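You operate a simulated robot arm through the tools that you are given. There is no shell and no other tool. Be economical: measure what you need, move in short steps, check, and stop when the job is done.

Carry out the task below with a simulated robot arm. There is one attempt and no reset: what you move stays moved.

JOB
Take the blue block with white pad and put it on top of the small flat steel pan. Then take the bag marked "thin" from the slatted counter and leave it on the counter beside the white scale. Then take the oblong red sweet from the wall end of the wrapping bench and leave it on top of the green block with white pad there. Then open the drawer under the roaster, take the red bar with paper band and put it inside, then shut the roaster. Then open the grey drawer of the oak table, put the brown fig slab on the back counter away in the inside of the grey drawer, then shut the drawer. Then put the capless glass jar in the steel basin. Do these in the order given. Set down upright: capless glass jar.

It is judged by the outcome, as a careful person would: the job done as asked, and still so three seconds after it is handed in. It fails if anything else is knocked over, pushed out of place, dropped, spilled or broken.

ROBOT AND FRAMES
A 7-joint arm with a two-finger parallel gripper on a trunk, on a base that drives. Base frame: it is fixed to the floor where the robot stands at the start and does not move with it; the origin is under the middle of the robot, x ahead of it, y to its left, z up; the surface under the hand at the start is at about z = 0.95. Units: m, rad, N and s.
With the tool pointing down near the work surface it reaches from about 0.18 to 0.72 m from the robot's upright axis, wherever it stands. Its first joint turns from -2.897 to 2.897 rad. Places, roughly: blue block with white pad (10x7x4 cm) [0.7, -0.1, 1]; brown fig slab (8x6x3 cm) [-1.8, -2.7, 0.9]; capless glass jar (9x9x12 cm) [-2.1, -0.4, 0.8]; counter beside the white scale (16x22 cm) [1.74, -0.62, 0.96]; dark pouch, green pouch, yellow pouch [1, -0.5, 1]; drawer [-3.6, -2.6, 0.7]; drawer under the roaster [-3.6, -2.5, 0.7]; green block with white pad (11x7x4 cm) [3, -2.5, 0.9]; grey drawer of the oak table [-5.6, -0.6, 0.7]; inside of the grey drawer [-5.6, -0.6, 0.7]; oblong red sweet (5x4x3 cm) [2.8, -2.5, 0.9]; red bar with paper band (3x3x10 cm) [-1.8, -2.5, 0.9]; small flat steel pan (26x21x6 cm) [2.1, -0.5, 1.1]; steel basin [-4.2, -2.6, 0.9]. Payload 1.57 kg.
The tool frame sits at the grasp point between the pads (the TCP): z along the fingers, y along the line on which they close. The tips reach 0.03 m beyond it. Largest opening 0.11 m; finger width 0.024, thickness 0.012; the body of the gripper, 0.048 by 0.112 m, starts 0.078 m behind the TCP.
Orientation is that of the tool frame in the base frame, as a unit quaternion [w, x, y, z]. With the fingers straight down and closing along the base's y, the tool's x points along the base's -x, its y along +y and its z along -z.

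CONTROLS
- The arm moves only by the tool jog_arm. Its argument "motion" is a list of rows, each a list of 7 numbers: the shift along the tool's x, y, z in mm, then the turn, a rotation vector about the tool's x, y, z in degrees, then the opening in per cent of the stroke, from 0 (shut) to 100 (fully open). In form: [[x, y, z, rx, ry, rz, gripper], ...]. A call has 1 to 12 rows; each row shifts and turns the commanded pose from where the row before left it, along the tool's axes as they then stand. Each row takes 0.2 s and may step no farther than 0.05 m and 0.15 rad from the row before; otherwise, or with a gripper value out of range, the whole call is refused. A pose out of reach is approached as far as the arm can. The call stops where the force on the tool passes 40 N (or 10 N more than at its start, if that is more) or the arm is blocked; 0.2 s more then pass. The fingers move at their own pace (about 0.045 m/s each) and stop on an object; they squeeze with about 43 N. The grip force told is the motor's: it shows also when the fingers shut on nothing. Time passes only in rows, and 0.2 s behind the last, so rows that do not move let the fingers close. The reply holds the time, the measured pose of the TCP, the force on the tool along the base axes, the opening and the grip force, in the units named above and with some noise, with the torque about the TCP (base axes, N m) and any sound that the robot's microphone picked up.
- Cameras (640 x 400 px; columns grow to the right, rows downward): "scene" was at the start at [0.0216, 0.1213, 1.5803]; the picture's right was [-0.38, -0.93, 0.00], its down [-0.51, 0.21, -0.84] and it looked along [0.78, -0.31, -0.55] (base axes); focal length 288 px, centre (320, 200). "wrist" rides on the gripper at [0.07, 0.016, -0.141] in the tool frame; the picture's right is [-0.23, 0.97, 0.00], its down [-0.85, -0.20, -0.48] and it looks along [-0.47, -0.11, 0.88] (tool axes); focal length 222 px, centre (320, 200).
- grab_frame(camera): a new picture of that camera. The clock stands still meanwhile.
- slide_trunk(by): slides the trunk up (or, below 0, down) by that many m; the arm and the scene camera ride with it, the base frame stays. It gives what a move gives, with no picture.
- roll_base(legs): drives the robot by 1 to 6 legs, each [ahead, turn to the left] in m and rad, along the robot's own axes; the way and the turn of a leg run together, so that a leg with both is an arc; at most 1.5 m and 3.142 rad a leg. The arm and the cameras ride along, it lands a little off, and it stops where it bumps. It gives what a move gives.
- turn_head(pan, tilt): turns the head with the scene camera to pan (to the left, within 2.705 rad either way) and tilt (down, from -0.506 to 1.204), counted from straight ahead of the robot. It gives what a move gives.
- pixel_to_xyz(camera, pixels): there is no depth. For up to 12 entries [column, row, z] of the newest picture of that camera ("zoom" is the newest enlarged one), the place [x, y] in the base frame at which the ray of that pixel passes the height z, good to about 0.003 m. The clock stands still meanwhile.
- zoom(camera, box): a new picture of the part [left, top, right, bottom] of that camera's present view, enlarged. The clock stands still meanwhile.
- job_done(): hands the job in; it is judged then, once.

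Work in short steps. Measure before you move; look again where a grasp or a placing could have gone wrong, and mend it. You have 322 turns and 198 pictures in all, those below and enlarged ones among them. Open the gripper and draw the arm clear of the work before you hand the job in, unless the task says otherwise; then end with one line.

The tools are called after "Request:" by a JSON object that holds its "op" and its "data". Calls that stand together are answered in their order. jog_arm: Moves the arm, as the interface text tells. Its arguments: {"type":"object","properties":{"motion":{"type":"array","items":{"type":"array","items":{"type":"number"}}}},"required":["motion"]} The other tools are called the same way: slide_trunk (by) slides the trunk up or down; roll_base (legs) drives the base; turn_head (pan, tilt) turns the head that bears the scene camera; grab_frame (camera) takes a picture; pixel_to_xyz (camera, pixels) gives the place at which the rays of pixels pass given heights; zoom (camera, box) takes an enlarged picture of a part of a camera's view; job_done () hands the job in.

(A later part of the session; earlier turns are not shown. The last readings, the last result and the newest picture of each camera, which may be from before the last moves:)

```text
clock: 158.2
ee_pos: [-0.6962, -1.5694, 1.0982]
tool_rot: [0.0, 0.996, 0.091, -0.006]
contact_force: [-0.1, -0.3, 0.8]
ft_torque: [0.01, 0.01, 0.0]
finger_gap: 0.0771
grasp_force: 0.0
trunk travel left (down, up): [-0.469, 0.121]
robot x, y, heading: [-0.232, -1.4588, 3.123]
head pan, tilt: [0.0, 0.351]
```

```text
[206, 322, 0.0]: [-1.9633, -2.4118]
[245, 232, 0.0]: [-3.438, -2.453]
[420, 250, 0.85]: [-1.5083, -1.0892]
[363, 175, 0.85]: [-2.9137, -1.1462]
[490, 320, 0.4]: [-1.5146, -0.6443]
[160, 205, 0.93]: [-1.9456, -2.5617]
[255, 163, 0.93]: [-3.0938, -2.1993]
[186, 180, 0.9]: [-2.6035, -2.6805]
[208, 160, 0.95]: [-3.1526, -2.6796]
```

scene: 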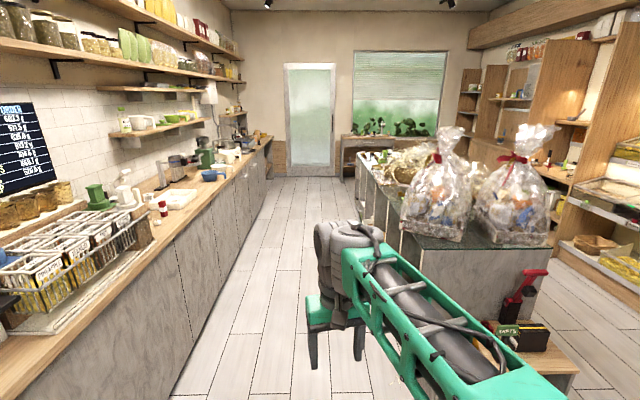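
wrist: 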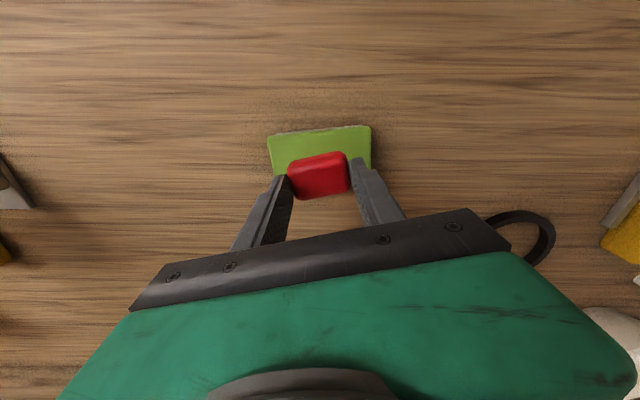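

Aisle free for y between about -2.3 and -1.1. Zoom on the counter around (160,205) to identify the red bar.

Request:
{"op": "zoom", "data": {"camera": "scene", "box": [100, 120, 280, 260]}}

```text
2.86 times, centred on (190, 190) of scene
```

zoom: 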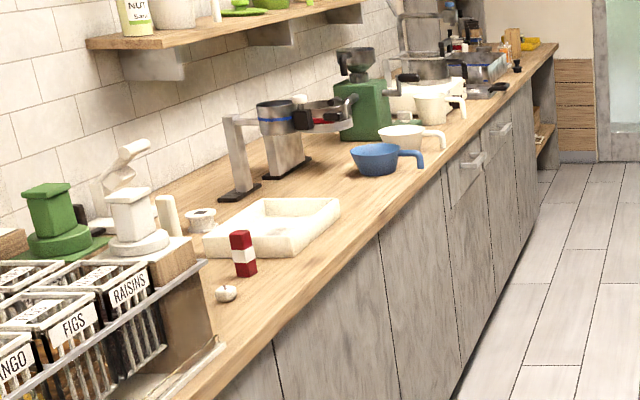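

The red bar with white band stands at (243,253) in the zoom. First, go to the roaster at x≈-3.5.

Request:
{"op": "roll_base", "data": {"legs": [[0, 0.09], [1.5, 0], [1.5, 0]]}}

Request:
{"op": "turn_head", "data": {"pan": 0.9, "tilt": 0.5}}

Request:
{"op": "grab_frame", "data": {"camera": "scene"}}

```text
clock: 173.2
ee_pos: [-3.6798, -1.8643, 1.0976]
tool_rot: [-0.001, 0.991, 0.136, -0.005]
contact_force: [-0.1, -1.0, 0.5]
ft_torque: [-0.04, -0.01, 0.02]
finger_gap: 0.077
grasp_force: 0.1
trunk travel left (down, up): [-0.469, 0.121]
robot x, y, heading: [-3.2308, -1.7093, -3.072]
head pan, tilt: [0.0, 0.351]
```

```text
clock: 174.4
ee_pos: [-3.682, -1.864, 1.097]
tool_rot: [0.0, 0.991, 0.136, -0.005]
contact_force: [-0.6, 0.8, -0.3]
ft_torque: [0.05, -0.03, -0.02]
finger_gap: 0.077
grasp_force: 0.0
trunk travel left (down, up): [-0.469, 0.121]
robot x, y, heading: [-3.2303, -1.7125, -3.077]
head pan, tilt: [0.901, 0.499]
```

```text
127 pictures are left
```

scene: 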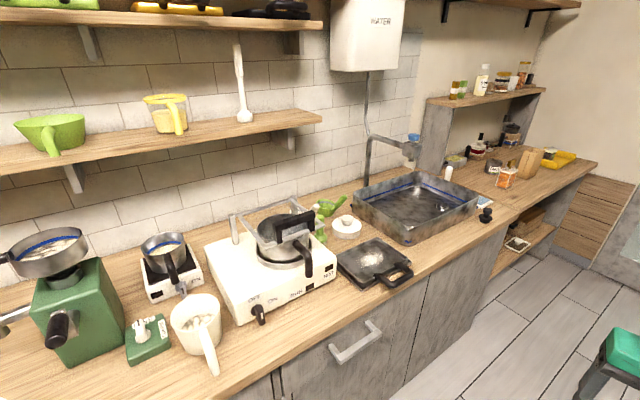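

The white roaster is at (275,260), the drawer handle at (357,343), the steel basin at (415,205). I drive 0.35 m further and turn to face the counter.

Request:
{"op": "roll_base", "data": {"legs": [[0.33, 0], [0, 1.506]]}}

Request:
{"op": "turn_head", "data": {"pan": 0.0, "tilt": 0.9}}

Request:
{"op": "grab_frame", "data": {"camera": "scene"}}

```text
clock: 180.2
ee_pos: [-3.4409, -2.1946, 1.0973]
tool_rot: [0.003, 0.637, 0.771, -0.005]
contact_force: [-0.4, 0.2, -0.5]
ft_torque: [0.0, 0.02, -0.06]
finger_gap: 0.077
grasp_force: 0.1
trunk travel left (down, up): [-0.469, 0.121]
robot x, y, heading: [-3.5593, -1.7299, -1.583]
head pan, tilt: [0.901, 0.499]
```

```text
clock: 181.4
ee_pos: [-3.442, -2.1945, 1.0965]
tool_rot: [0.004, 0.637, 0.771, -0.005]
contact_force: [-0.3, 0.4, 0.1]
ft_torque: [0.02, -0.01, -0.01]
finger_gap: 0.077
grasp_force: 0.1
trunk travel left (down, up): [-0.469, 0.121]
robot x, y, heading: [-3.5601, -1.732, -1.583]
head pan, tilt: [0.0, 0.901]
```

```text
126 pictures are left
```

scene: 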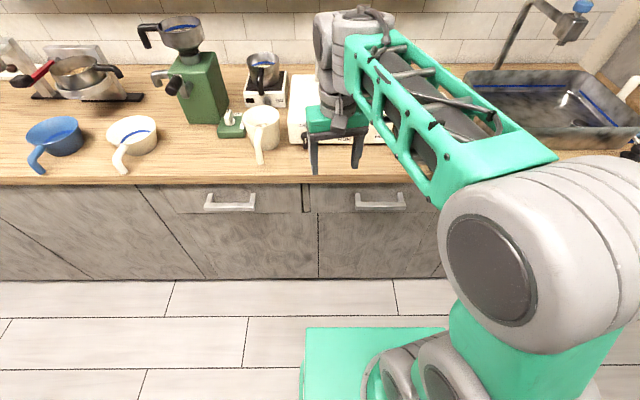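

Two handles: (230,204) and (380,200). Compute positions at possible heights.

Request:
{"op": "pixel_to_xyz", "data": {"camera": "scene", "pixels": [[230, 204, 0.75], [380, 200, 0.75], [230, 204, 0.7], [380, 200, 0.7], [320, 184, 0.9], [320, 278, 0.0], [317, 212, 0.75], [290, 140, 0.91]]}}

Request:
{"op": "zoom", "data": {"camera": "scene", "box": [180, 160, 460, 260]}}

```text
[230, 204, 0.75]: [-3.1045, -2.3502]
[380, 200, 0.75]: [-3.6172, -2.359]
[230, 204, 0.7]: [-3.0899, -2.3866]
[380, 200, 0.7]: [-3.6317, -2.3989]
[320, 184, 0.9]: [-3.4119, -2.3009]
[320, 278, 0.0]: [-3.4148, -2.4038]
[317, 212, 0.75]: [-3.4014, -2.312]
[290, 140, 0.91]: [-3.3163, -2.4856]
```

```text
2.29 times, centred on (320, 210) of scene
```

zoom: 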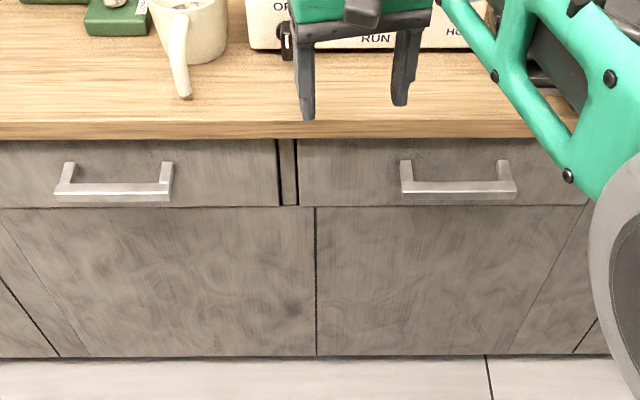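

Handles sit near y≈-2.37, z≈0.73. I back off 0.35 m, lower the trunk, then turn the gripper to point horizontally at the counter.

Request:
{"op": "roll_base", "data": {"legs": [[-0.35, 0]]}}

Request:
{"op": "slide_trunk", "data": {"by": -0.2}}

Request:
{"op": "jog_arm", "data": {"motion": [[-40, 0, 0, 0, 0, 8.3, 77], [-40, 0, 0, 0, 0, 8.3, 77], [-40, 0, 0, 0, -8.2, 0, 77], [0, 0, 0, 0, -8.2, 0, 77], [0, 0, 0, 0, -8.2, 0, 77], [0, 0, 0, 0, -8.2, 0, 77], [0, 0, 0, 0, -8.2, 0, 77], [0, 0, 0, 0, -8.2, 0, 77], [0, 0, 0, 0, -8.2, 0, 77], [0, 0, 0, 0, -8.2, 0, 77], [0, 0, 0, 0, -8.2, 0, 77], [0, 0, 0, 0, -8.2, 0, 77]]}}

Request:
{"op": "grab_frame", "data": {"camera": "scene"}}

```text
clock: 183.7
ee_pos: [-3.4359, -1.8481, 1.0984]
tool_rot: [0.003, 0.636, 0.772, -0.004]
contact_force: [0.0, -0.5, -0.8]
ft_torque: [0.0, -0.03, 0.03]
finger_gap: 0.0772
grasp_force: 0.1
trunk travel left (down, up): [-0.469, 0.121]
robot x, y, heading: [-3.5507, -1.3865, -1.584]
head pan, tilt: [0.0, 0.901]
```

```text
clock: 185.9
ee_pos: [-3.4352, -1.8474, 0.8977]
tool_rot: [0.003, 0.635, 0.772, -0.005]
contact_force: [-0.6, -0.3, -0.9]
ft_torque: [0.01, 0.01, 0.0]
finger_gap: 0.0774
grasp_force: 0.2
trunk travel left (down, up): [-0.269, 0.321]
robot x, y, heading: [-3.5589, -1.3869, -1.583]
head pan, tilt: [0.0, 0.901]
```

```text
clock: 188.5
ee_pos: [-3.4306, -1.9663, 0.899]
tool_rot: [0.444, 0.555, 0.504, -0.49]
contact_force: [0.5, 0.4, 0.1]
ft_torque: [-0.03, 0.0, 0.03]
finger_gap: 0.0849
grasp_force: 0.0
trunk travel left (down, up): [-0.269, 0.321]
robot x, y, heading: [-3.5535, -1.3853, -1.577]
head pan, tilt: [0.0, 0.901]
```

```text
124 pictures are left
```

scene: 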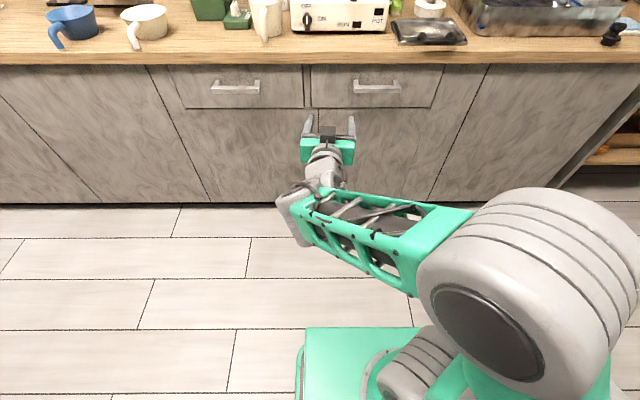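

The gripper is nearly horizontal. Fix the residual yaw/pitch and roll 90° about the tool axis so fingers close vertically.

Request:
{"op": "jog_arm", "data": {"motion": [[0, 0, 0, 0, -7.1, 0, 80], [0, 0, 0, -5.5, 0, 0, 80], [0, 0, 0, 0, 0, 8.5, 80], [0, 0, 0, 0, 0, 8.5, 80], [0, 0, 0, 0, 0, 8.5, 80], [0, 0, 0, 0, 0, 8.5, 80], [0, 0, 0, 0, 0, 8.5, 80], [0, 0, 0, 0, 0, 8.5, 80], [0, 0, 0, 0, 0, 8.5, 80], [0, 0, 0, 0, 0, 8.5, 80], [0, 0, 0, 0, 0, 8.5, 80], [0, 0, 0, 0, 0, 8.5, 80]]}}

Request:
{"op": "grab_frame", "data": {"camera": "wrist"}}

Request:
{"op": "zoom", "data": {"camera": "scene", "box": [160, 40, 480, 240]}}

```text
clock: 191.1
ee_pos: [-3.43, -1.966, 0.8986]
tool_rot: [0.705, 0.708, 0.03, -0.03]
contact_force: [0.6, -0.2, -0.3]
ft_torque: [0.02, -0.01, 0.02]
finger_gap: 0.0879
grasp_force: 0.1
trunk travel left (down, up): [-0.269, 0.321]
robot x, y, heading: [-3.5572, -1.3851, -1.584]
head pan, tilt: [0.0, 0.901]
```

```text
123 pictures are left
```

wrist: 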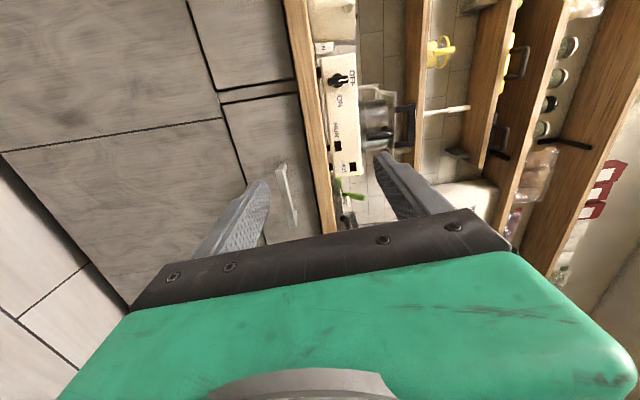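

```text
2.00 times, centred on (320, 140) of scene
```

zoom: 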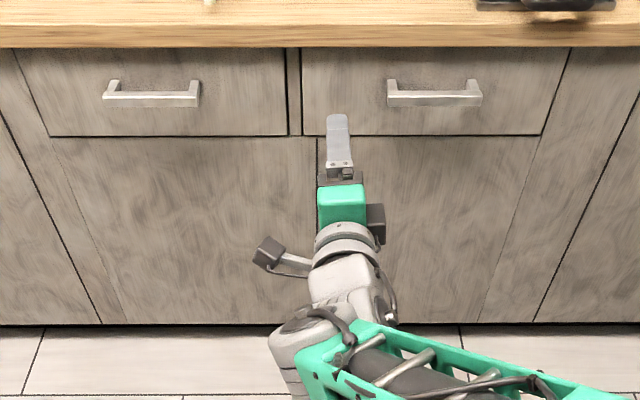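

Triangulate the right handle: scene (zoom px (387,95)→(482,95)) and wrist px (279,165),(293,225).

Request:
{"op": "pixel_to_xyz", "data": {"camera": "wrist", "pixels": [[279, 168, 0.78], [279, 168, 0.75], [279, 168, 0.72], [292, 225, 0.78], [292, 225, 0.75], [292, 225, 0.72]]}}

Request:
{"op": "pixel_to_xyz", "data": {"camera": "zoom", "pixels": [[390, 102, 0.78], [390, 102, 0.75], [390, 102, 0.72], [480, 102, 0.78], [480, 102, 0.75], [480, 102, 0.72], [420, 135, 0.7], [420, 50, 0.8]]}}

Request:
{"op": "zoom", "data": {"camera": "wrist", "box": [200, 100, 360, 260]}}

```text
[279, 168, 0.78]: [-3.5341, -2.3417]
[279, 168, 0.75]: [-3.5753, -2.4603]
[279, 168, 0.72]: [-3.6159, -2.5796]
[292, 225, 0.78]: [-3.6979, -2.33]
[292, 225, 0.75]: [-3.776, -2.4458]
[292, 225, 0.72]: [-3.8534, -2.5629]
```

```text
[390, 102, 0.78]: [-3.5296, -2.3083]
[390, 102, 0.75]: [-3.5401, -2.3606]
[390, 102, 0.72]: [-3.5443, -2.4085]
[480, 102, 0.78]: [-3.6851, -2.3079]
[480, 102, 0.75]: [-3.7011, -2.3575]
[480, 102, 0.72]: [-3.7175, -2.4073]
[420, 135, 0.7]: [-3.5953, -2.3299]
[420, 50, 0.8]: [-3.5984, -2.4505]
```

```text
2.50 times, centred on (280, 180) of wrist
```

zoom: 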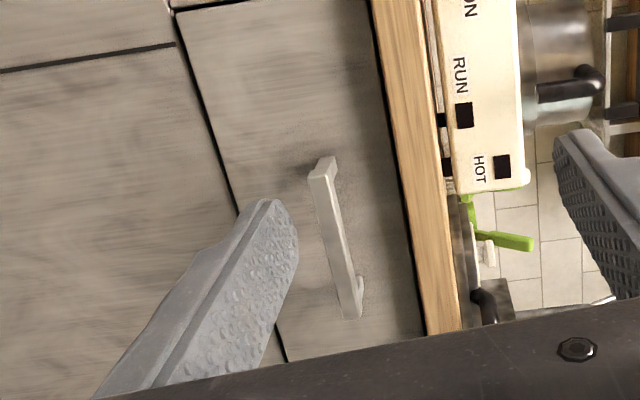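

Handle bar triangulates to y≈-2.285, z≈0.793, x -3.525…-3.68. Finish the roll and move to x≈-3.60, z≈0.793.

Request:
{"op": "jog_arm", "data": {"motion": [[0, 0, 0, 0, 0, 4.9, 60], [-40, -26, 0, 0, 0, 0, 60], [-43, -26, 0, 0, 0, 0, 60], [-43, -26, 0, 0, 0, 0, 60], [-43, -27, 0, 0, 0, 0, 60]]}}

Request:
{"op": "roll_base", "data": {"legs": [[0.2, 0]]}}

Request:
{"op": "grab_frame", "data": {"camera": "wrist"}}

Request:
{"op": "zoom", "data": {"camera": "scene", "box": [240, 80, 480, 240]}}

```text
refused: row 3 steps farther than a row can; nothing moved
```

```text
clock: 192.7
ee_pos: [-3.4317, -2.1645, 0.8995]
tool_rot: [0.705, 0.708, 0.031, -0.03]
contact_force: [0.6, 0.1, -0.4]
ft_torque: [-0.01, 0.0, -0.02]
finger_gap: 0.0883
grasp_force: 0.1
trunk travel left (down, up): [-0.269, 0.321]
robot x, y, heading: [-3.5528, -1.5836, -1.583]
head pan, tilt: [0.0, 0.901]
```

```text
120 pictures are left
```

wrist: 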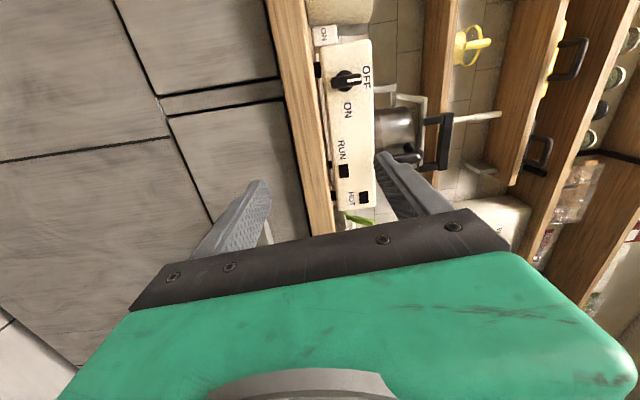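

```text
2.50 times, centred on (360, 160) of scene
```

zoom: 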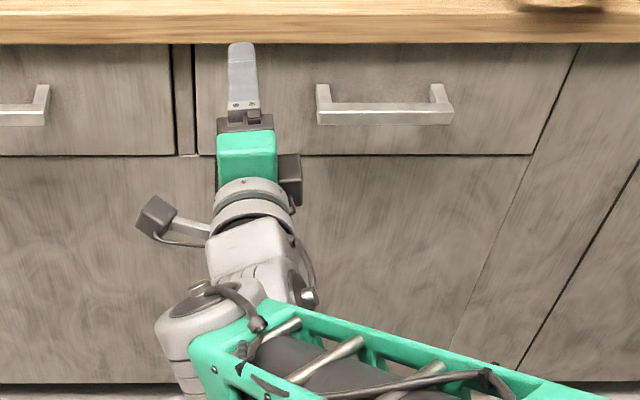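

The jog was refused (over-long row); the base moved. Re-measure the handle in this zoom and send the jog again with shorter rows.

Request:
{"op": "pixel_to_xyz", "data": {"camera": "zoom", "pixels": [[318, 116, 0.79], [453, 116, 0.79], [318, 116, 0.76], [453, 116, 0.76], [450, 44, 0.87], [400, 150, 0.71]]}}

Request:
{"op": "jog_arm", "data": {"motion": [[0, 0, 0, 0, 0, 4.9, 60], [-34, -21, 0, 0, 0, 0, 60], [-34, -21, 0, 0, 0, 0, 60], [-34, -21, 0, 0, 0, 0, 60], [-34, -21, 0, 0, 0, 0, 60], [-34, -21, 0, 0, 0, 0, 60]]}}

Request:
{"op": "grab_frame", "data": {"camera": "wrist"}}

Request:
{"op": "zoom", "data": {"camera": "scene", "box": [240, 80, 480, 240]}}

```text
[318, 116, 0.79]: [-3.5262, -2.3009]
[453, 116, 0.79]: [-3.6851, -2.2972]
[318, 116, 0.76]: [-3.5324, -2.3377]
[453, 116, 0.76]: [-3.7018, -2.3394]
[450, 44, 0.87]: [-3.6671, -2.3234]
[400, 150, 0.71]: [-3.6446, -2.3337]
```

```text
clock: 194.1
ee_pos: [-3.602, -2.1647, 0.7947]
tool_rot: [0.705, 0.709, 0.001, -0.001]
contact_force: [0.1, 0.5, 0.6]
ft_torque: [0.0, -0.02, -0.01]
finger_gap: 0.0658
grasp_force: 0.1
trunk travel left (down, up): [-0.269, 0.321]
robot x, y, heading: [-3.5579, -1.5817, -1.583]
head pan, tilt: [0.0, 0.901]
```

```text
118 pictures are left
```

wrist: 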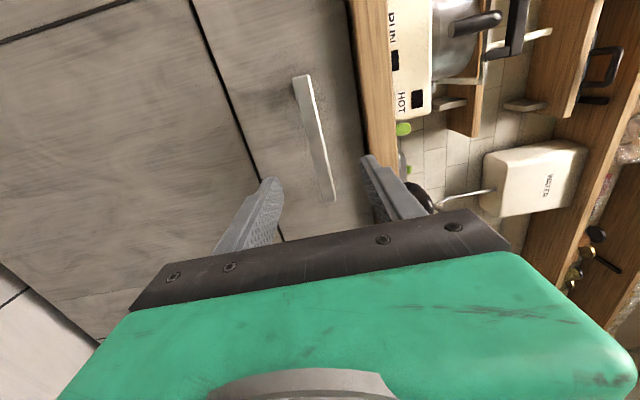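

```text
2.50 times, centred on (360, 160) of scene
```

zoom: 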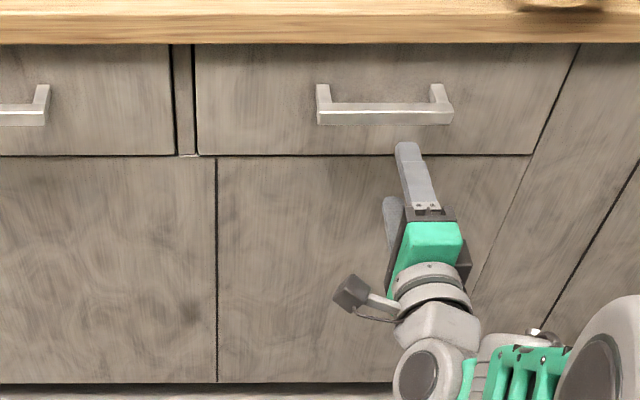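

The handle lies about 4 mm below the TCP line at x≈-3.594. Drive 0.08 m forward, then jog in the remaining 3.5 cm.

Request:
{"op": "roll_base", "data": {"legs": [[0.08, 0]]}}

Request:
{"op": "grab_frame", "data": {"camera": "wrist"}}

```text
clock: 195.1
ee_pos: [-3.6021, -2.2419, 0.7939]
tool_rot: [0.706, 0.708, 0.0, -0.001]
contact_force: [0.4, 0.6, 0.1]
ft_torque: [0.02, 0.03, 0.0]
finger_gap: 0.0661
grasp_force: 0.1
trunk travel left (down, up): [-0.269, 0.321]
robot x, y, heading: [-3.5558, -1.663, -1.578]
head pan, tilt: [0.0, 0.901]
```

```text
116 pictures are left
```

wrist: 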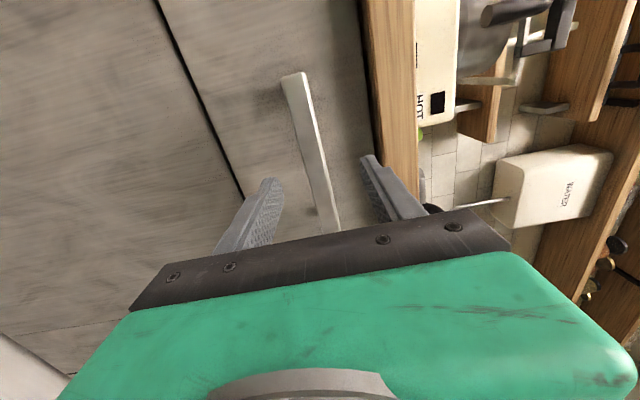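

Handle is between the fingers. Jog forward 40 mm, 5 mm down, and close.

Request:
{"op": "jog_arm", "data": {"motion": [[0, -4, 15, 0, 0, 0, 60], [0, 0, 15, 0, 0, 0, 60], [0, 0, 10, 0, 0, 0, 60], [0, 0, 0, 0, 0, 0, 30], [0, 0, 0, 0, 0, 0, 0], [0, 0, 0, 0, 0, 0, 0], [0, 0, 0, 0, 0, 0, 0], [0, 0, 0, 0, 0, 0, 0]]}}

Request:
{"op": "grab_frame", "data": {"camera": "wrist"}}

```text
clock: 196.9
ee_pos: [-3.6021, -2.2816, 0.7901]
tool_rot: [0.706, 0.708, 0.001, -0.001]
contact_force: [-0.3, -1.1, -1.3]
ft_torque: [-0.4, -0.43, -0.08]
finger_gap: 0.0196
grasp_force: 34.6
trunk travel left (down, up): [-0.269, 0.321]
robot x, y, heading: [-3.5553, -1.6625, -1.582]
head pan, tilt: [0.0, 0.901]
```

```text
115 pictures are left
```

wrist: 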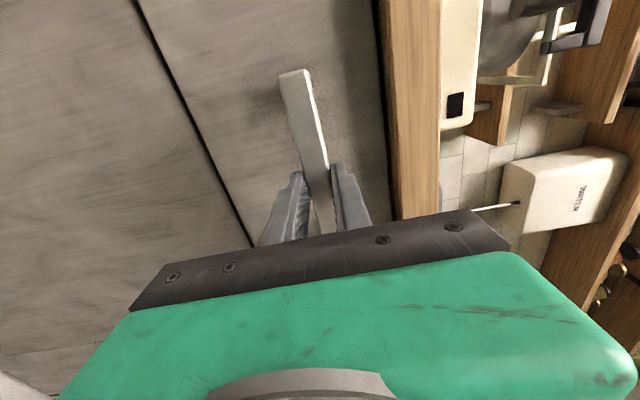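

Gripped on the handle (gap 0.0196). Pull back gently by jogging.

Request:
{"op": "jog_arm", "data": {"motion": [[0, 0, -15, 0, 0, 0, 0], [0, 0, -20, 0, 0, 0, 0], [0, 0, -20, 0, 0, 0, 0], [0, 0, -20, 0, 0, 0, 0], [0, 0, -20, 0, 0, 0, 0]]}}

Request:
{"op": "grab_frame", "data": {"camera": "scene"}}

```text
clock: 198.1
ee_pos: [-3.6015, -2.1875, 0.79]
tool_rot: [0.705, 0.709, 0.001, 0.0]
contact_force: [7.2, 1.3, -2.9]
ft_torque: [-0.48, -0.61, -0.17]
finger_gap: 0.0196
grasp_force: 33.4
trunk travel left (down, up): [-0.269, 0.321]
robot x, y, heading: [-3.5579, -1.6603, -1.585]
head pan, tilt: [0.0, 0.901]
```

```text
114 pictures are left
```

scene: 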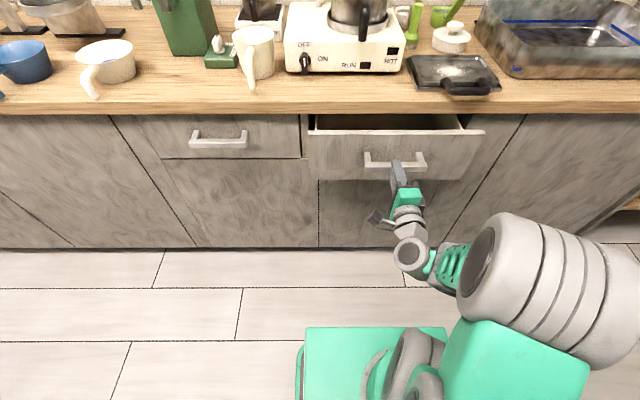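

It's opening. Continue pulling: a bit more by jog, then with the base.

Request:
{"op": "jog_arm", "data": {"motion": [[0, 0, -20, 0, 0, 0, 0], [0, 0, -20, 0, 0, 0, 0], [0, 0, -20, 0, 0, 0, 0]]}}

Request:
{"op": "roll_base", "data": {"legs": [[-0.14, 0]]}}

Request:
{"op": "grab_frame", "data": {"camera": "scene"}}

```text
clock: 198.9
ee_pos: [-3.6029, -2.1277, 0.7902]
tool_rot: [0.705, 0.709, 0.0, -0.001]
contact_force: [7.1, 0.3, -4.9]
ft_torque: [-0.4, -0.61, -0.18]
finger_gap: 0.0193
grasp_force: 33.6
trunk travel left (down, up): [-0.269, 0.321]
robot x, y, heading: [-3.5542, -1.6645, -1.58]
head pan, tilt: [0.0, 0.901]
```

```text
clock: 200.2
ee_pos: [-3.6006, -1.9908, 0.7907]
tool_rot: [0.705, 0.709, 0.0, -0.001]
contact_force: [5.4, 1.0, -8.4]
ft_torque: [-0.35, -0.56, 0.2]
finger_gap: 0.0197
grasp_force: 33.2
trunk travel left (down, up): [-0.269, 0.321]
robot x, y, heading: [-3.5504, -1.5242, -1.583]
head pan, tilt: [0.0, 0.901]
```

```text
113 pictures are left
```

scene: 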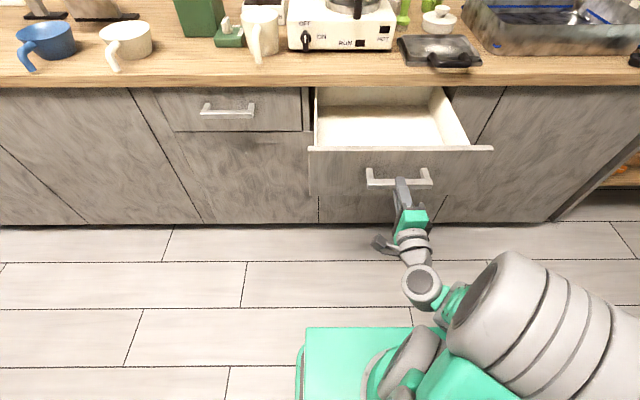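

Drawer is open ~0.29 m. Release the handle and back away, then turn the gripper back down.

Request:
{"op": "jog_arm", "data": {"motion": [[0, 0, 0, 0, 0, 0, 40], [0, 0, 0, 0, 0, 0, 60], [0, 0, -30, 0, 0, 0, 60], [0, 0, -40, 0, 0, 0, 60]]}}

Request:
{"op": "roll_base", "data": {"legs": [[-0.1, 0]]}}

Request:
{"op": "slide_trunk", "data": {"by": 0.25}}

Request:
{"op": "grab_frame", "data": {"camera": "scene"}}

```text
clock: 201.3
ee_pos: [-3.585, -1.9562, 0.8134]
tool_rot: [0.705, 0.701, 0.081, 0.069]
contact_force: [0.6, -0.3, 0.0]
ft_torque: [-0.03, -0.01, 0.01]
finger_gap: 0.066
grasp_force: 0.0
trunk travel left (down, up): [-0.269, 0.321]
robot x, y, heading: [-3.5531, -1.526, -1.579]
head pan, tilt: [0.0, 0.901]
stopped in row 4: the arm was blocked; the commanded pose is now the measured one
```

```text
clock: 202.4
ee_pos: [-3.5815, -1.8575, 0.8109]
tool_rot: [0.703, 0.703, 0.078, 0.074]
contact_force: [-0.2, -0.3, -0.7]
ft_torque: [-0.02, 0.01, -0.03]
finger_gap: 0.0657
grasp_force: 0.2
trunk travel left (down, up): [-0.269, 0.321]
robot x, y, heading: [-3.5549, -1.4218, -1.584]
head pan, tilt: [0.0, 0.901]
```

```text
clock: 205.0
ee_pos: [-3.5828, -1.8563, 1.0602]
tool_rot: [0.702, 0.704, 0.076, 0.075]
contact_force: [-0.1, 0.2, 0.4]
ft_torque: [0.01, 0.0, 0.01]
finger_gap: 0.066
grasp_force: 0.1
trunk travel left (down, up): [-0.519, 0.071]
robot x, y, heading: [-3.5561, -1.4278, -1.584]
head pan, tilt: [0.0, 0.901]
```

```text
112 pictures are left
```

scene: 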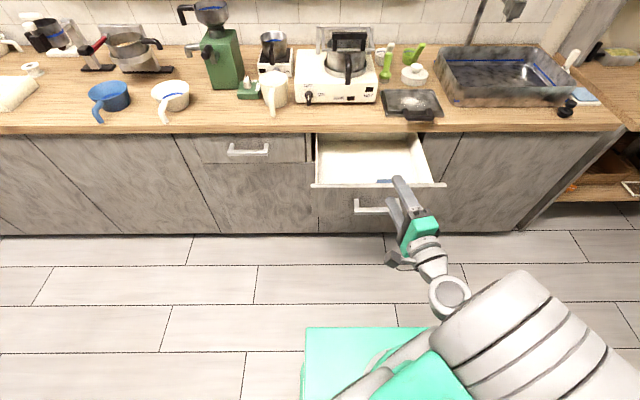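

Clear of the drawer. Pitch the gripper back down (11 rows about tool x).

Request:
{"op": "jog_arm", "data": {"motion": [[0, 0, 0, 8.2, 0, 0, 80], [0, 0, 0, 8.2, 0, 0, 80], [0, 0, 0, 8.2, 0, 0, 80], [0, 0, 0, 8.2, 0, 0, 80], [0, 0, 0, 8.2, 0, 0, 80], [0, 0, 0, 8.2, 0, 0, 80], [0, 0, 0, 8.2, 0, 0, 80], [0, 0, 0, 8.2, 0, 0, 80], [0, 0, 0, 8.2, 0, 0, 80], [0, 0, 0, 8.2, 0, 0, 80], [0, 0, 0, 8.0, 0, 0, 80]]}}

Request:
{"op": "zoom", "data": {"camera": "scene", "box": [280, 100, 480, 225]}}

```text
clock: 207.4
ee_pos: [-3.5817, -1.8567, 1.0596]
tool_rot: [-0.001, 0.994, 0.107, -0.002]
contact_force: [0.4, -0.9, 0.6]
ft_torque: [0.01, -0.01, 0.01]
finger_gap: 0.0877
grasp_force: 0.1
trunk travel left (down, up): [-0.519, 0.071]
robot x, y, heading: [-3.5498, -1.4226, -1.583]
head pan, tilt: [0.0, 0.901]
```

```text
3.20 times, centred on (380, 162) of scene
```

zoom: 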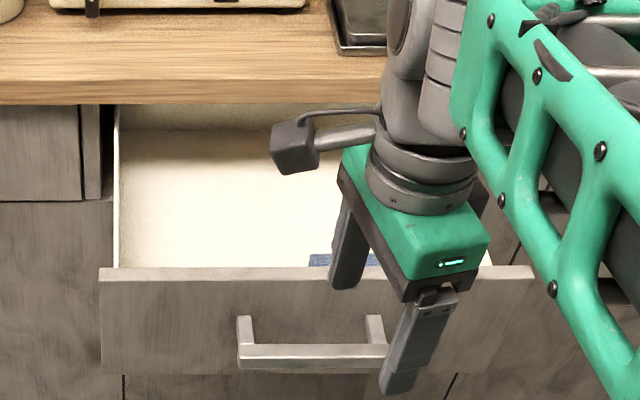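

Now drive to the red bar: turn left, drive 1.65 m along +x, turn to face the counter.

Request:
{"op": "roll_base", "data": {"legs": [[0, 1.583], [1.62, 0], [0, -1.571], [0.3, 0]]}}

Request:
{"op": "turn_head", "data": {"pan": 0.1, "tilt": 0.65}}

Request:
{"op": "grab_frame", "data": {"camera": "scene"}}

```text
refused: 1.62 is not a number from -1.5 to 1.5
```

```text
clock: 208.2
ee_pos: [-3.582, -1.856, 1.0601]
tool_rot: [0.002, 0.994, 0.106, -0.002]
contact_force: [0.7, -0.2, 0.3]
ft_torque: [0.03, -0.02, -0.03]
finger_gap: 0.088
grasp_force: 0.1
trunk travel left (down, up): [-0.519, 0.071]
robot x, y, heading: [-3.5495, -1.4271, -1.584]
head pan, tilt: [0.099, 0.649]
```

```text
110 pictures are left
```

scene: 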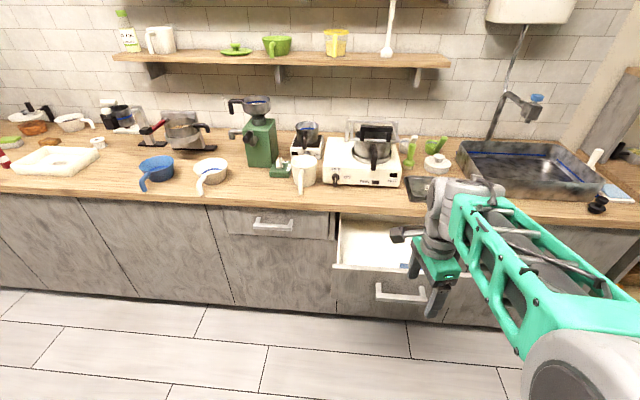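

Leg limit is 1.5; split it.

Request:
{"op": "roll_base", "data": {"legs": [[0, 1.583], [0.8, 0], [0.82, 0], [0, -1.571], [0.3, 0]]}}

Request:
{"op": "grab_frame", "data": {"camera": "scene"}}

```text
clock: 225.7
ee_pos: [-1.9702, -2.2004, 1.0598]
tool_rot: [0.0, 0.994, 0.11, -0.003]
contact_force: [0.3, 0.0, -1.2]
ft_torque: [-0.01, 0.01, 0.01]
finger_gap: 0.088
grasp_force: 0.0
trunk travel left (down, up): [-0.519, 0.071]
robot x, y, heading: [-1.9434, -1.7668, -1.576]
head pan, tilt: [0.099, 0.649]
```

```text
109 pictures are left
```

scene: 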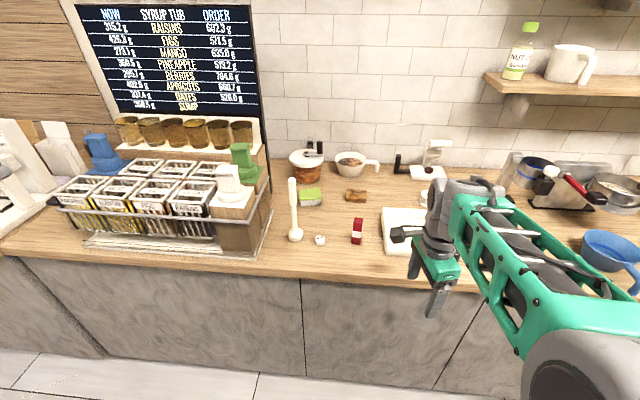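

Red bar at (357,230); brown slab likely (355,196). Zoom.

Request:
{"op": "zoom", "data": {"camera": "scene", "box": [280, 160, 440, 260]}}

Request:
{"op": "grab_frame", "data": {"camera": "wrist"}}

```text
4.00 times, centred on (360, 210) of scene
```

zoom: 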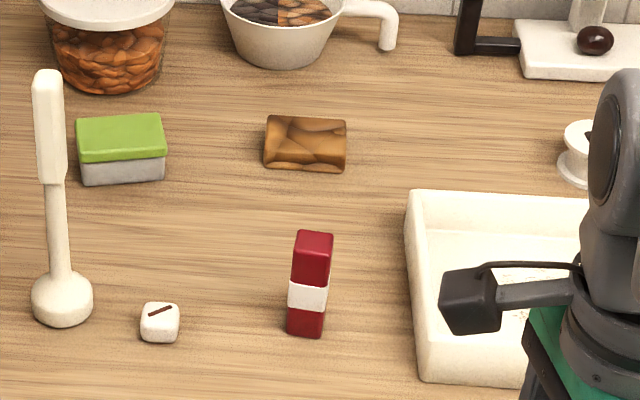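

```text
107 pictures are left
```

wrist: 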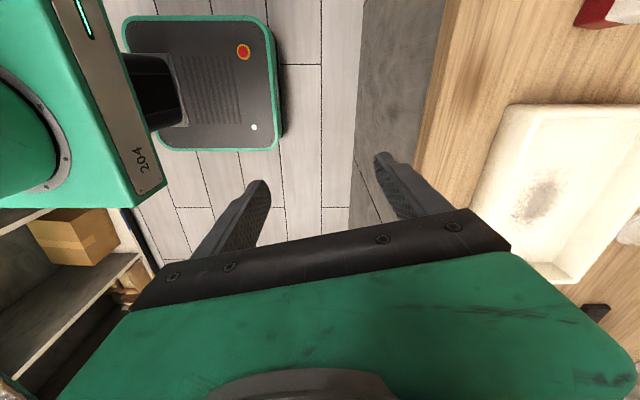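

Request:
{"op": "pixel_to_xyz", "data": {"camera": "zoom", "pixels": [[288, 335, 0.9], [323, 338, 0.9], [292, 240, 1.0], [333, 243, 1.0], [312, 238, 1.0], [405, 190, 0.93], [415, 380, 0.9], [305, 145, 0.93], [160, 322, 0.92], [310, 385, 0.9]]}}

```text
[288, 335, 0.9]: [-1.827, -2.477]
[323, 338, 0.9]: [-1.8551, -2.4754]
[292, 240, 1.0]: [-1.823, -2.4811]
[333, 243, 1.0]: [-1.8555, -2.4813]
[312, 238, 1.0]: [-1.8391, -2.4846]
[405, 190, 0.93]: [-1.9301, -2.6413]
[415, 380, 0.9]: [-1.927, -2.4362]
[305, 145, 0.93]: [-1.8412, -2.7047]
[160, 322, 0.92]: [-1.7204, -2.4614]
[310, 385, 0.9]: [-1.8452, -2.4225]
```

Bar at ≈(-1.840,-2.487), top z≈1.0. Drive 0.13 m closer and align the yaw, moving over the bar at height ~1.11.

Request:
{"op": "roll_base", "data": {"legs": [[0.13, 0]]}}

Request:
{"op": "jog_arm", "data": {"motion": [[0, 0, -40, 0, 0, 6.3, 80], [0, 0, -10, 0, 0, 6.3, 80]]}}

```text
clock: 227.0
ee_pos: [-1.9713, -2.3334, 1.0601]
tool_rot: [0.0, 0.994, 0.11, -0.002]
contact_force: [-0.2, -0.1, 0.2]
ft_torque: [0.01, -0.02, 0.0]
finger_gap: 0.0882
grasp_force: 0.1
trunk travel left (down, up): [-0.519, 0.071]
robot x, y, heading: [-1.9425, -1.8974, -1.575]
head pan, tilt: [0.099, 0.649]
```

```text
clock: 227.6
ee_pos: [-1.9709, -2.3337, 1.1091]
tool_rot: [0.001, 1.0, -0.001, -0.003]
contact_force: [0.3, 0.5, 0.3]
ft_torque: [-0.01, 0.0, -0.04]
finger_gap: 0.088
grasp_force: 0.0
trunk travel left (down, up): [-0.519, 0.071]
robot x, y, heading: [-1.9485, -1.9012, -1.586]
head pan, tilt: [0.099, 0.649]
```

Request:
{"op": "jog_arm", "data": {"motion": [[26, 30.5, 0, 0, 0, 0, 80], [26, 30.5, 0, 0, 0, 0, 80], [26, 30.5, 0, 0, 0, 0, 80], [26, 30.5, 0, 0, 0, 0, 80], [26, 30.5, 0, 0, 0, 0, 80]]}}

Request:
{"op": "grab_frame", "data": {"camera": "wrist"}}

Request:
{"op": "grab_frame", "data": {"camera": "scene"}}

```text
clock: 228.8
ee_pos: [-1.8415, -2.4847, 1.1076]
tool_rot: [0.0, 1.0, 0.001, -0.002]
contact_force: [-0.8, 0.1, 0.2]
ft_torque: [0.04, -0.01, -0.04]
finger_gap: 0.088
grasp_force: 0.1
trunk travel left (down, up): [-0.519, 0.071]
robot x, y, heading: [-1.9485, -1.9008, -1.58]
head pan, tilt: [0.099, 0.649]
```

```text
106 pictures are left
```

wrist: 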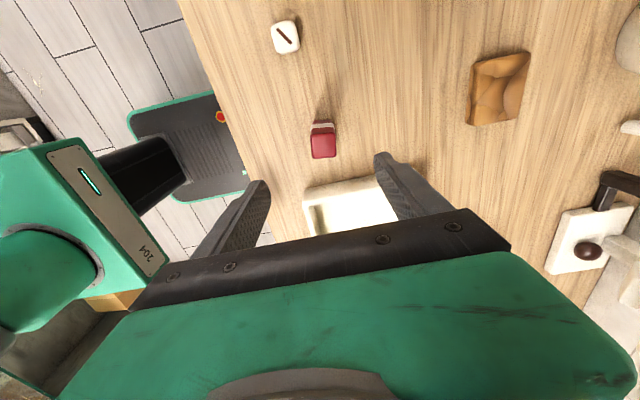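

```text
105 pictures are left
```

scene: 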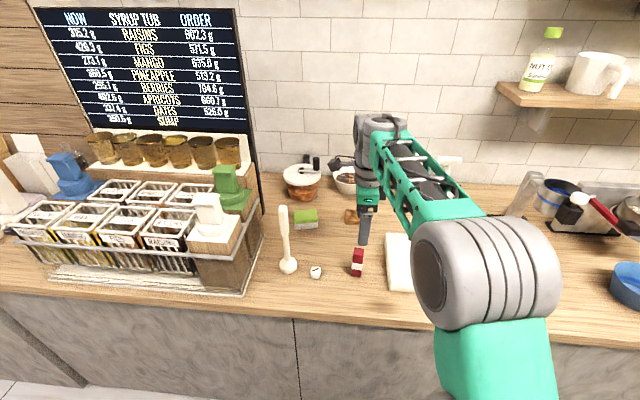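

Request:
{"op": "pixel_to_xyz", "data": {"camera": "wrist", "pixels": [[311, 134, 1.0], [335, 130, 1.0], [337, 156, 1.0], [312, 160, 1.0]]}}

```text
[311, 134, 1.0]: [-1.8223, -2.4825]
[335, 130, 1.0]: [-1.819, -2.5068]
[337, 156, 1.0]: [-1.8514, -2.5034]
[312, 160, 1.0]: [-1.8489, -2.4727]
```

Centre (-1.836,-2.491). Correct, narrow to 65%, descend to 0.963 and close.

Request:
{"op": "jog_arm", "data": {"motion": [[5, 6, 0, 0, 0, 0, 70], [0, 0, 40, 0, 0, 0, 70], [0, 0, 40, 0, 0, 0, 70], [0, 0, 40, 0, 0, 0, 70], [0, 0, 24, 0, 0, 0, 70], [0, 0, 0, 0, 0, 0, 40], [0, 0, 0, 0, 0, 0, 10], [0, 0, 0, 0, 0, 0, 10], [0, 0, 0, 0, 0, 0, 10], [0, 0, 0, 0, 0, 0, 10]]}}

Request:
{"op": "grab_frame", "data": {"camera": "wrist"}}

```text
clock: 231.0
ee_pos: [-1.8383, -2.492, 0.9659]
tool_rot: [0.001, 1.0, 0.0, -0.002]
contact_force: [0.7, 0.2, -0.4]
ft_torque: [0.0, 0.04, 0.02]
finger_gap: 0.0294
grasp_force: 33.0
trunk travel left (down, up): [-0.519, 0.071]
robot x, y, heading: [-1.942, -1.9024, -1.582]
head pan, tilt: [0.099, 0.649]
```

```text
104 pictures are left
```

wrist: 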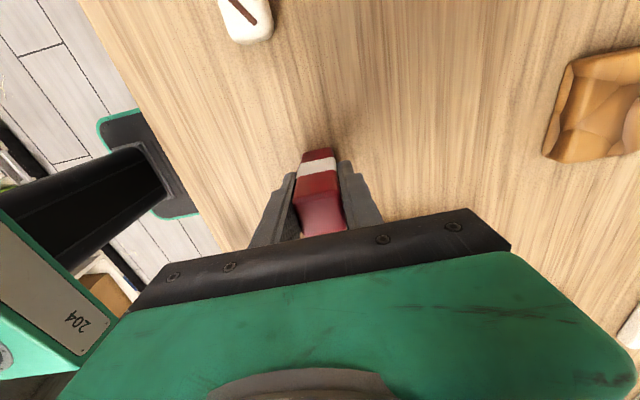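

Gripped (0.029). Lift and retract toward the robot.

Request:
{"op": "jog_arm", "data": {"motion": [[0, 0, -30, 0, 0, 0, 10], [0, 0, -45, 0, 0, 0, 10], [0, 0, -45, 0, 0, 0, 10], [0, 0, -40, 0, 0, 0, 10], [-10, -45, 0, 0, 0, 0, 10], [-20, -45, 0, 0, 0, 0, 10], [-20, -45, 0, 0, 0, 0, 10], [-20, -45, 0, 0, 0, 0, 10]]}}

Request:
{"op": "roll_base", "data": {"legs": [[-0.45, 0], [0, -1.571], [0.85, 0], [0.85, 0], [0, 1.571]]}}

Request:
{"op": "turn_head", "data": {"pan": 0.1, "tilt": 0.85}}

Request:
{"op": "grab_frame", "data": {"camera": "scene"}}

```text
clock: 232.8
ee_pos: [-1.9053, -2.3102, 1.1259]
tool_rot: [0.0, 1.0, 0.0, -0.002]
contact_force: [-0.1, -0.4, -0.7]
ft_torque: [0.0, 0.0, -0.03]
finger_gap: 0.0294
grasp_force: 39.0
trunk travel left (down, up): [-0.519, 0.071]
robot x, y, heading: [-1.9448, -1.8974, -1.584]
head pan, tilt: [0.099, 0.649]
```

```text
clock: 251.3
ee_pos: [-3.5774, -1.8825, 1.1248]
tool_rot: [0.001, 1.0, 0.007, -0.003]
contact_force: [-0.3, -1.0, -1.0]
ft_torque: [0.02, 0.01, -0.02]
finger_gap: 0.0294
grasp_force: 39.4
trunk travel left (down, up): [-0.519, 0.071]
robot x, y, heading: [-3.6262, -1.4732, -1.562]
head pan, tilt: [0.099, 0.649]
```

```text
clock: 252.0
ee_pos: [-3.578, -1.8814, 1.1247]
tool_rot: [0.001, 1.0, 0.008, -0.003]
contact_force: [0.0, 0.1, -0.9]
ft_torque: [0.01, -0.03, 0.02]
finger_gap: 0.0294
grasp_force: 39.3
trunk travel left (down, up): [-0.519, 0.071]
robot x, y, heading: [-3.6248, -1.4741, -1.564]
head pan, tilt: [0.099, 0.85]
```

```text
103 pictures are left
```

scene: 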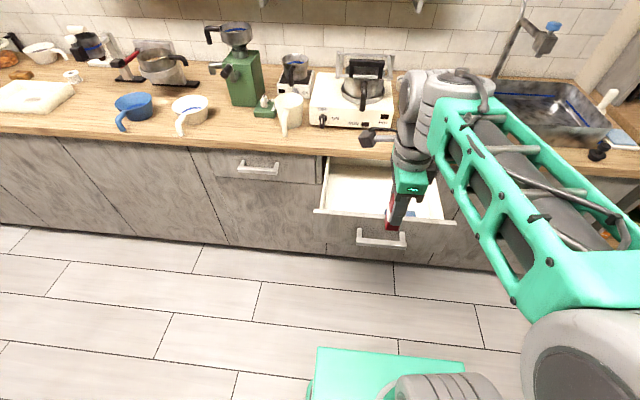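

Zoom on the drawer and measure the front panel's top edge and interior.

Request:
{"op": "zoom", "data": {"camera": "scene", "box": [290, 140, 490, 265]}}

Request:
{"op": "pixel_to_xyz", "data": {"camera": "scene", "pixels": [[316, 210, 0.86], [452, 220, 0.86], [325, 208, 0.86], [330, 160, 0.86], [380, 240, 0.79], [350, 200, 0.73], [325, 205, 0.73]]}}

Request:
{"op": "grab_frame", "data": {"camera": "wrist"}}

```text
3.20 times, centred on (390, 202) of scene
```

zoom: 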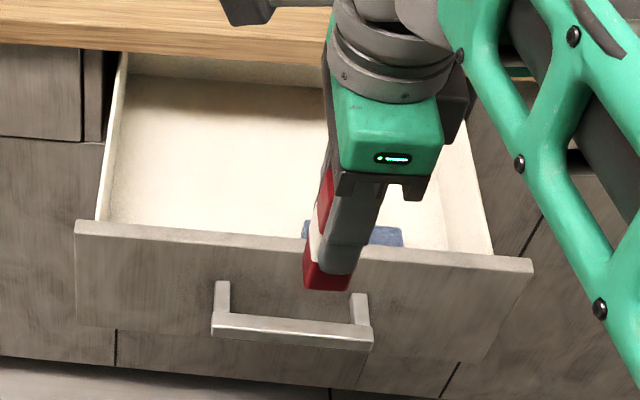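

```text
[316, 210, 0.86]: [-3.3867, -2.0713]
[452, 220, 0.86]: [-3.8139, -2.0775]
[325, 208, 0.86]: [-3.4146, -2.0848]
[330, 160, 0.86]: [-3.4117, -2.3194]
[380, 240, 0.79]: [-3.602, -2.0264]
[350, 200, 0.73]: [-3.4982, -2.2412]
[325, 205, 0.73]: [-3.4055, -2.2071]
```

```text
101 pictures are left
```

wrist: 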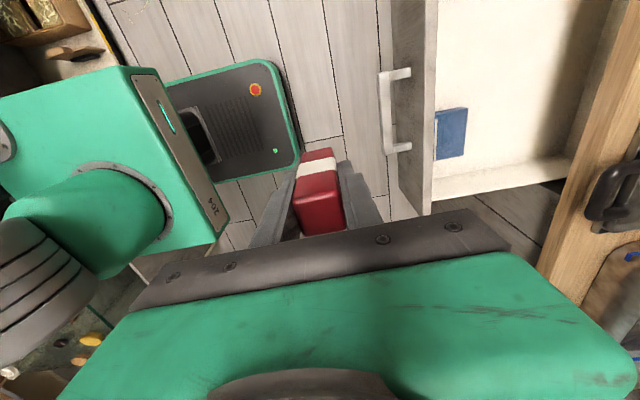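

Interior spans x -3.42…-3.80, y -2.09…-2.30. Target bar at (-3.55,-2.19). Drive 0.15 m, move over, and look.

Request:
{"op": "roll_base", "data": {"legs": [[0.15, 0]]}}

Request:
{"op": "jog_arm", "data": {"motion": [[7, 40, 0, 0, 0, 0, 10], [7, 40, 0, 0, 0, 0, 10], [7, 40, 0, 0, 0, 0, 10], [6, 40, 0, 0, 0, 0, 10]]}}

Request:
{"op": "grab_frame", "data": {"camera": "wrist"}}

Request:
{"op": "zoom", "data": {"camera": "scene", "box": [290, 140, 490, 265]}}

```text
clock: 253.3
ee_pos: [-3.5764, -2.0303, 1.1237]
tool_rot: [0.0, 1.0, 0.009, -0.002]
contact_force: [-0.3, -0.3, -0.7]
ft_torque: [0.01, -0.02, -0.01]
finger_gap: 0.0295
grasp_force: 39.1
trunk travel left (down, up): [-0.519, 0.071]
robot x, y, heading: [-3.6229, -1.6155, -1.564]
head pan, tilt: [0.099, 0.85]
```

```text
clock: 254.3
ee_pos: [-3.5443, -2.1897, 1.1218]
tool_rot: [0.0, 1.0, 0.008, -0.003]
contact_force: [0.7, 0.3, -0.6]
ft_torque: [0.0, 0.02, -0.02]
finger_gap: 0.029
grasp_force: 38.8
trunk travel left (down, up): [-0.519, 0.071]
robot x, y, heading: [-3.6245, -1.6142, -1.562]
head pan, tilt: [0.099, 0.85]
```

```text
100 pictures are left
```

wrist: 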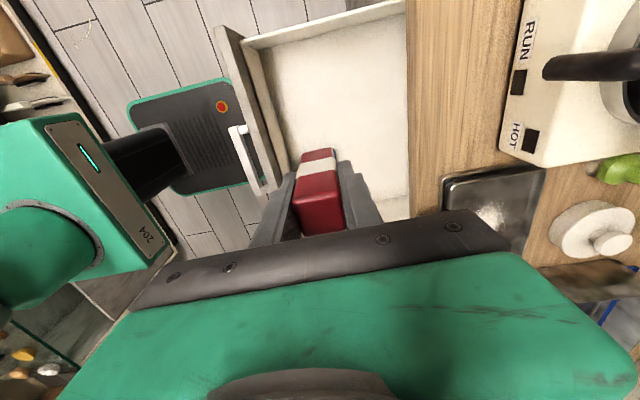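

```text
3.20 times, centred on (390, 202) of scene
```

zoom: 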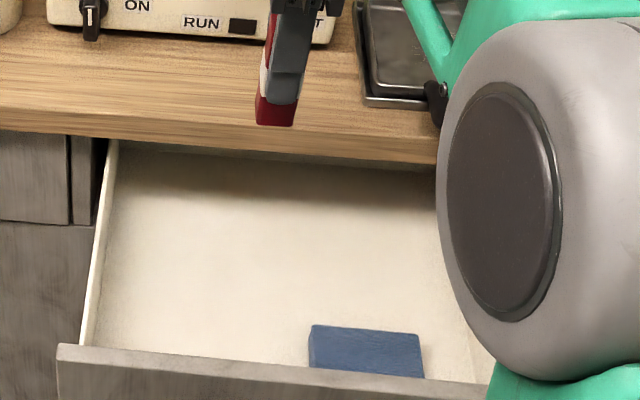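

Request:
{"op": "pixel_to_xyz", "data": {"camera": "wrist", "pixels": [[408, 100, 0.9], [408, 180, 0.9], [280, 140, 0.86], [245, 50, 0.86], [250, 37, 0.86], [400, 3, 0.86]]}}

Request:
{"op": "slide_trunk", "data": {"by": -0.2}}

Request:
{"op": "grab_frame", "data": {"camera": "wrist"}}

Request:
{"op": "zoom", "data": {"camera": "scene", "box": [230, 100, 490, 262]}}

```text
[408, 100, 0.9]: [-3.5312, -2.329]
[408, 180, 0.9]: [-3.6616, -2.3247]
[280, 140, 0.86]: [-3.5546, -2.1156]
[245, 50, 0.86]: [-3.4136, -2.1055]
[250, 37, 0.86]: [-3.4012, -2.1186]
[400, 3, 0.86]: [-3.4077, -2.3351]
```

```text
clock: 256.5
ee_pos: [-3.5444, -2.1899, 0.9224]
tool_rot: [0.001, 1.0, 0.008, -0.003]
contact_force: [-0.3, 0.8, -0.9]
ft_torque: [-0.01, 0.0, 0.02]
finger_gap: 0.0294
grasp_force: 39.1
trunk travel left (down, up): [-0.319, 0.271]
robot x, y, heading: [-3.6203, -1.6199, -1.561]
head pan, tilt: [0.099, 0.85]
```

```text
98 pictures are left
```

wrist: 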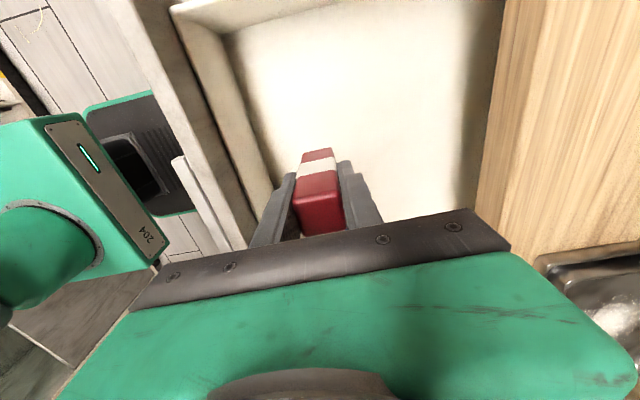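

```text
2.46 times, centred on (360, 181) of scene
```

zoom: 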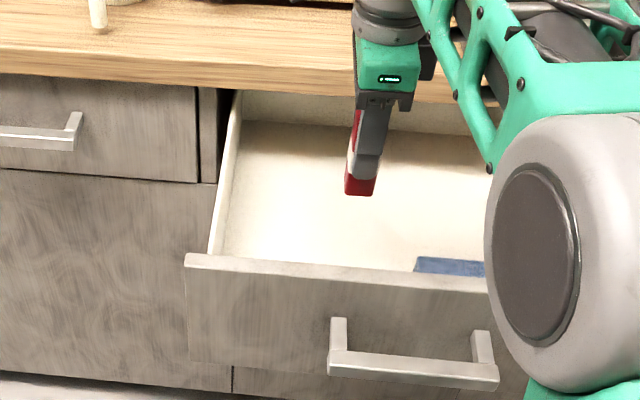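

Clear on all sides. Descend into the drawer in steps.

Request:
{"op": "jog_arm", "data": {"motion": [[0, 0, 30, 0, 0, 0, 10], [0, 0, 30, 0, 0, 0, 10], [0, 0, 30, 0, 0, 0, 10], [0, 0, 15, 0, 0, 0, 10], [0, 0, 5, 0, 0, 0, 10], [0, 0, 4, 0, 0, 0, 10], [0, 0, 4, 0, 0, 0, 10], [0, 0, 4, 0, 0, 0, 10]]}}

Request:
{"op": "zoom", "data": {"camera": "scene", "box": [230, 100, 490, 262]}}

```text
clock: 258.3
ee_pos: [-3.5449, -2.1892, 0.8007]
tool_rot: [0.0, 1.0, 0.007, -0.003]
contact_force: [-0.6, 0.6, -0.2]
ft_torque: [-0.03, 0.0, 0.0]
finger_gap: 0.0294
grasp_force: 39.0
trunk travel left (down, up): [-0.319, 0.271]
robot x, y, heading: [-3.6215, -1.6193, -1.559]
head pan, tilt: [0.099, 0.85]
```

```text
2.46 times, centred on (360, 181) of scene
```

zoom: 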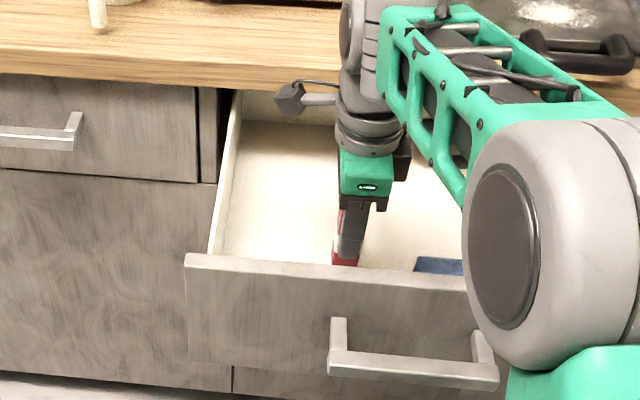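

Request:
{"op": "jog_arm", "data": {"motion": [[0, 0, 3, 0, 0, 0, 10], [0, 0, 3, 0, 0, 0, 10], [0, 0, 3, 0, 0, 0, 10]]}}

Request:
{"op": "jog_arm", "data": {"motion": [[0, 0, 2, 0, 0, 0, 10], [0, 0, 2, 0, 0, 0, 10]]}}

```text
clock: 259.1
ee_pos: [-3.5457, -2.1891, 0.7906]
tool_rot: [0.001, 1.0, 0.009, -0.002]
contact_force: [-0.1, 0.0, -1.0]
ft_torque: [0.0, 0.01, -0.02]
finger_gap: 0.0294
grasp_force: 39.2
trunk travel left (down, up): [-0.319, 0.271]
robot x, y, heading: [-3.6245, -1.6167, -1.564]
head pan, tilt: [0.099, 0.85]
```

```text
clock: 259.7
ee_pos: [-3.5462, -2.1886, 0.7861]
tool_rot: [0.002, 1.0, 0.009, -0.003]
contact_force: [-0.8, -1.6, -1.3]
ft_torque: [0.01, -0.04, -0.02]
finger_gap: 0.0292
grasp_force: 38.6
trunk travel left (down, up): [-0.319, 0.271]
robot x, y, heading: [-3.6193, -1.621, -1.563]
head pan, tilt: [0.099, 0.85]
```

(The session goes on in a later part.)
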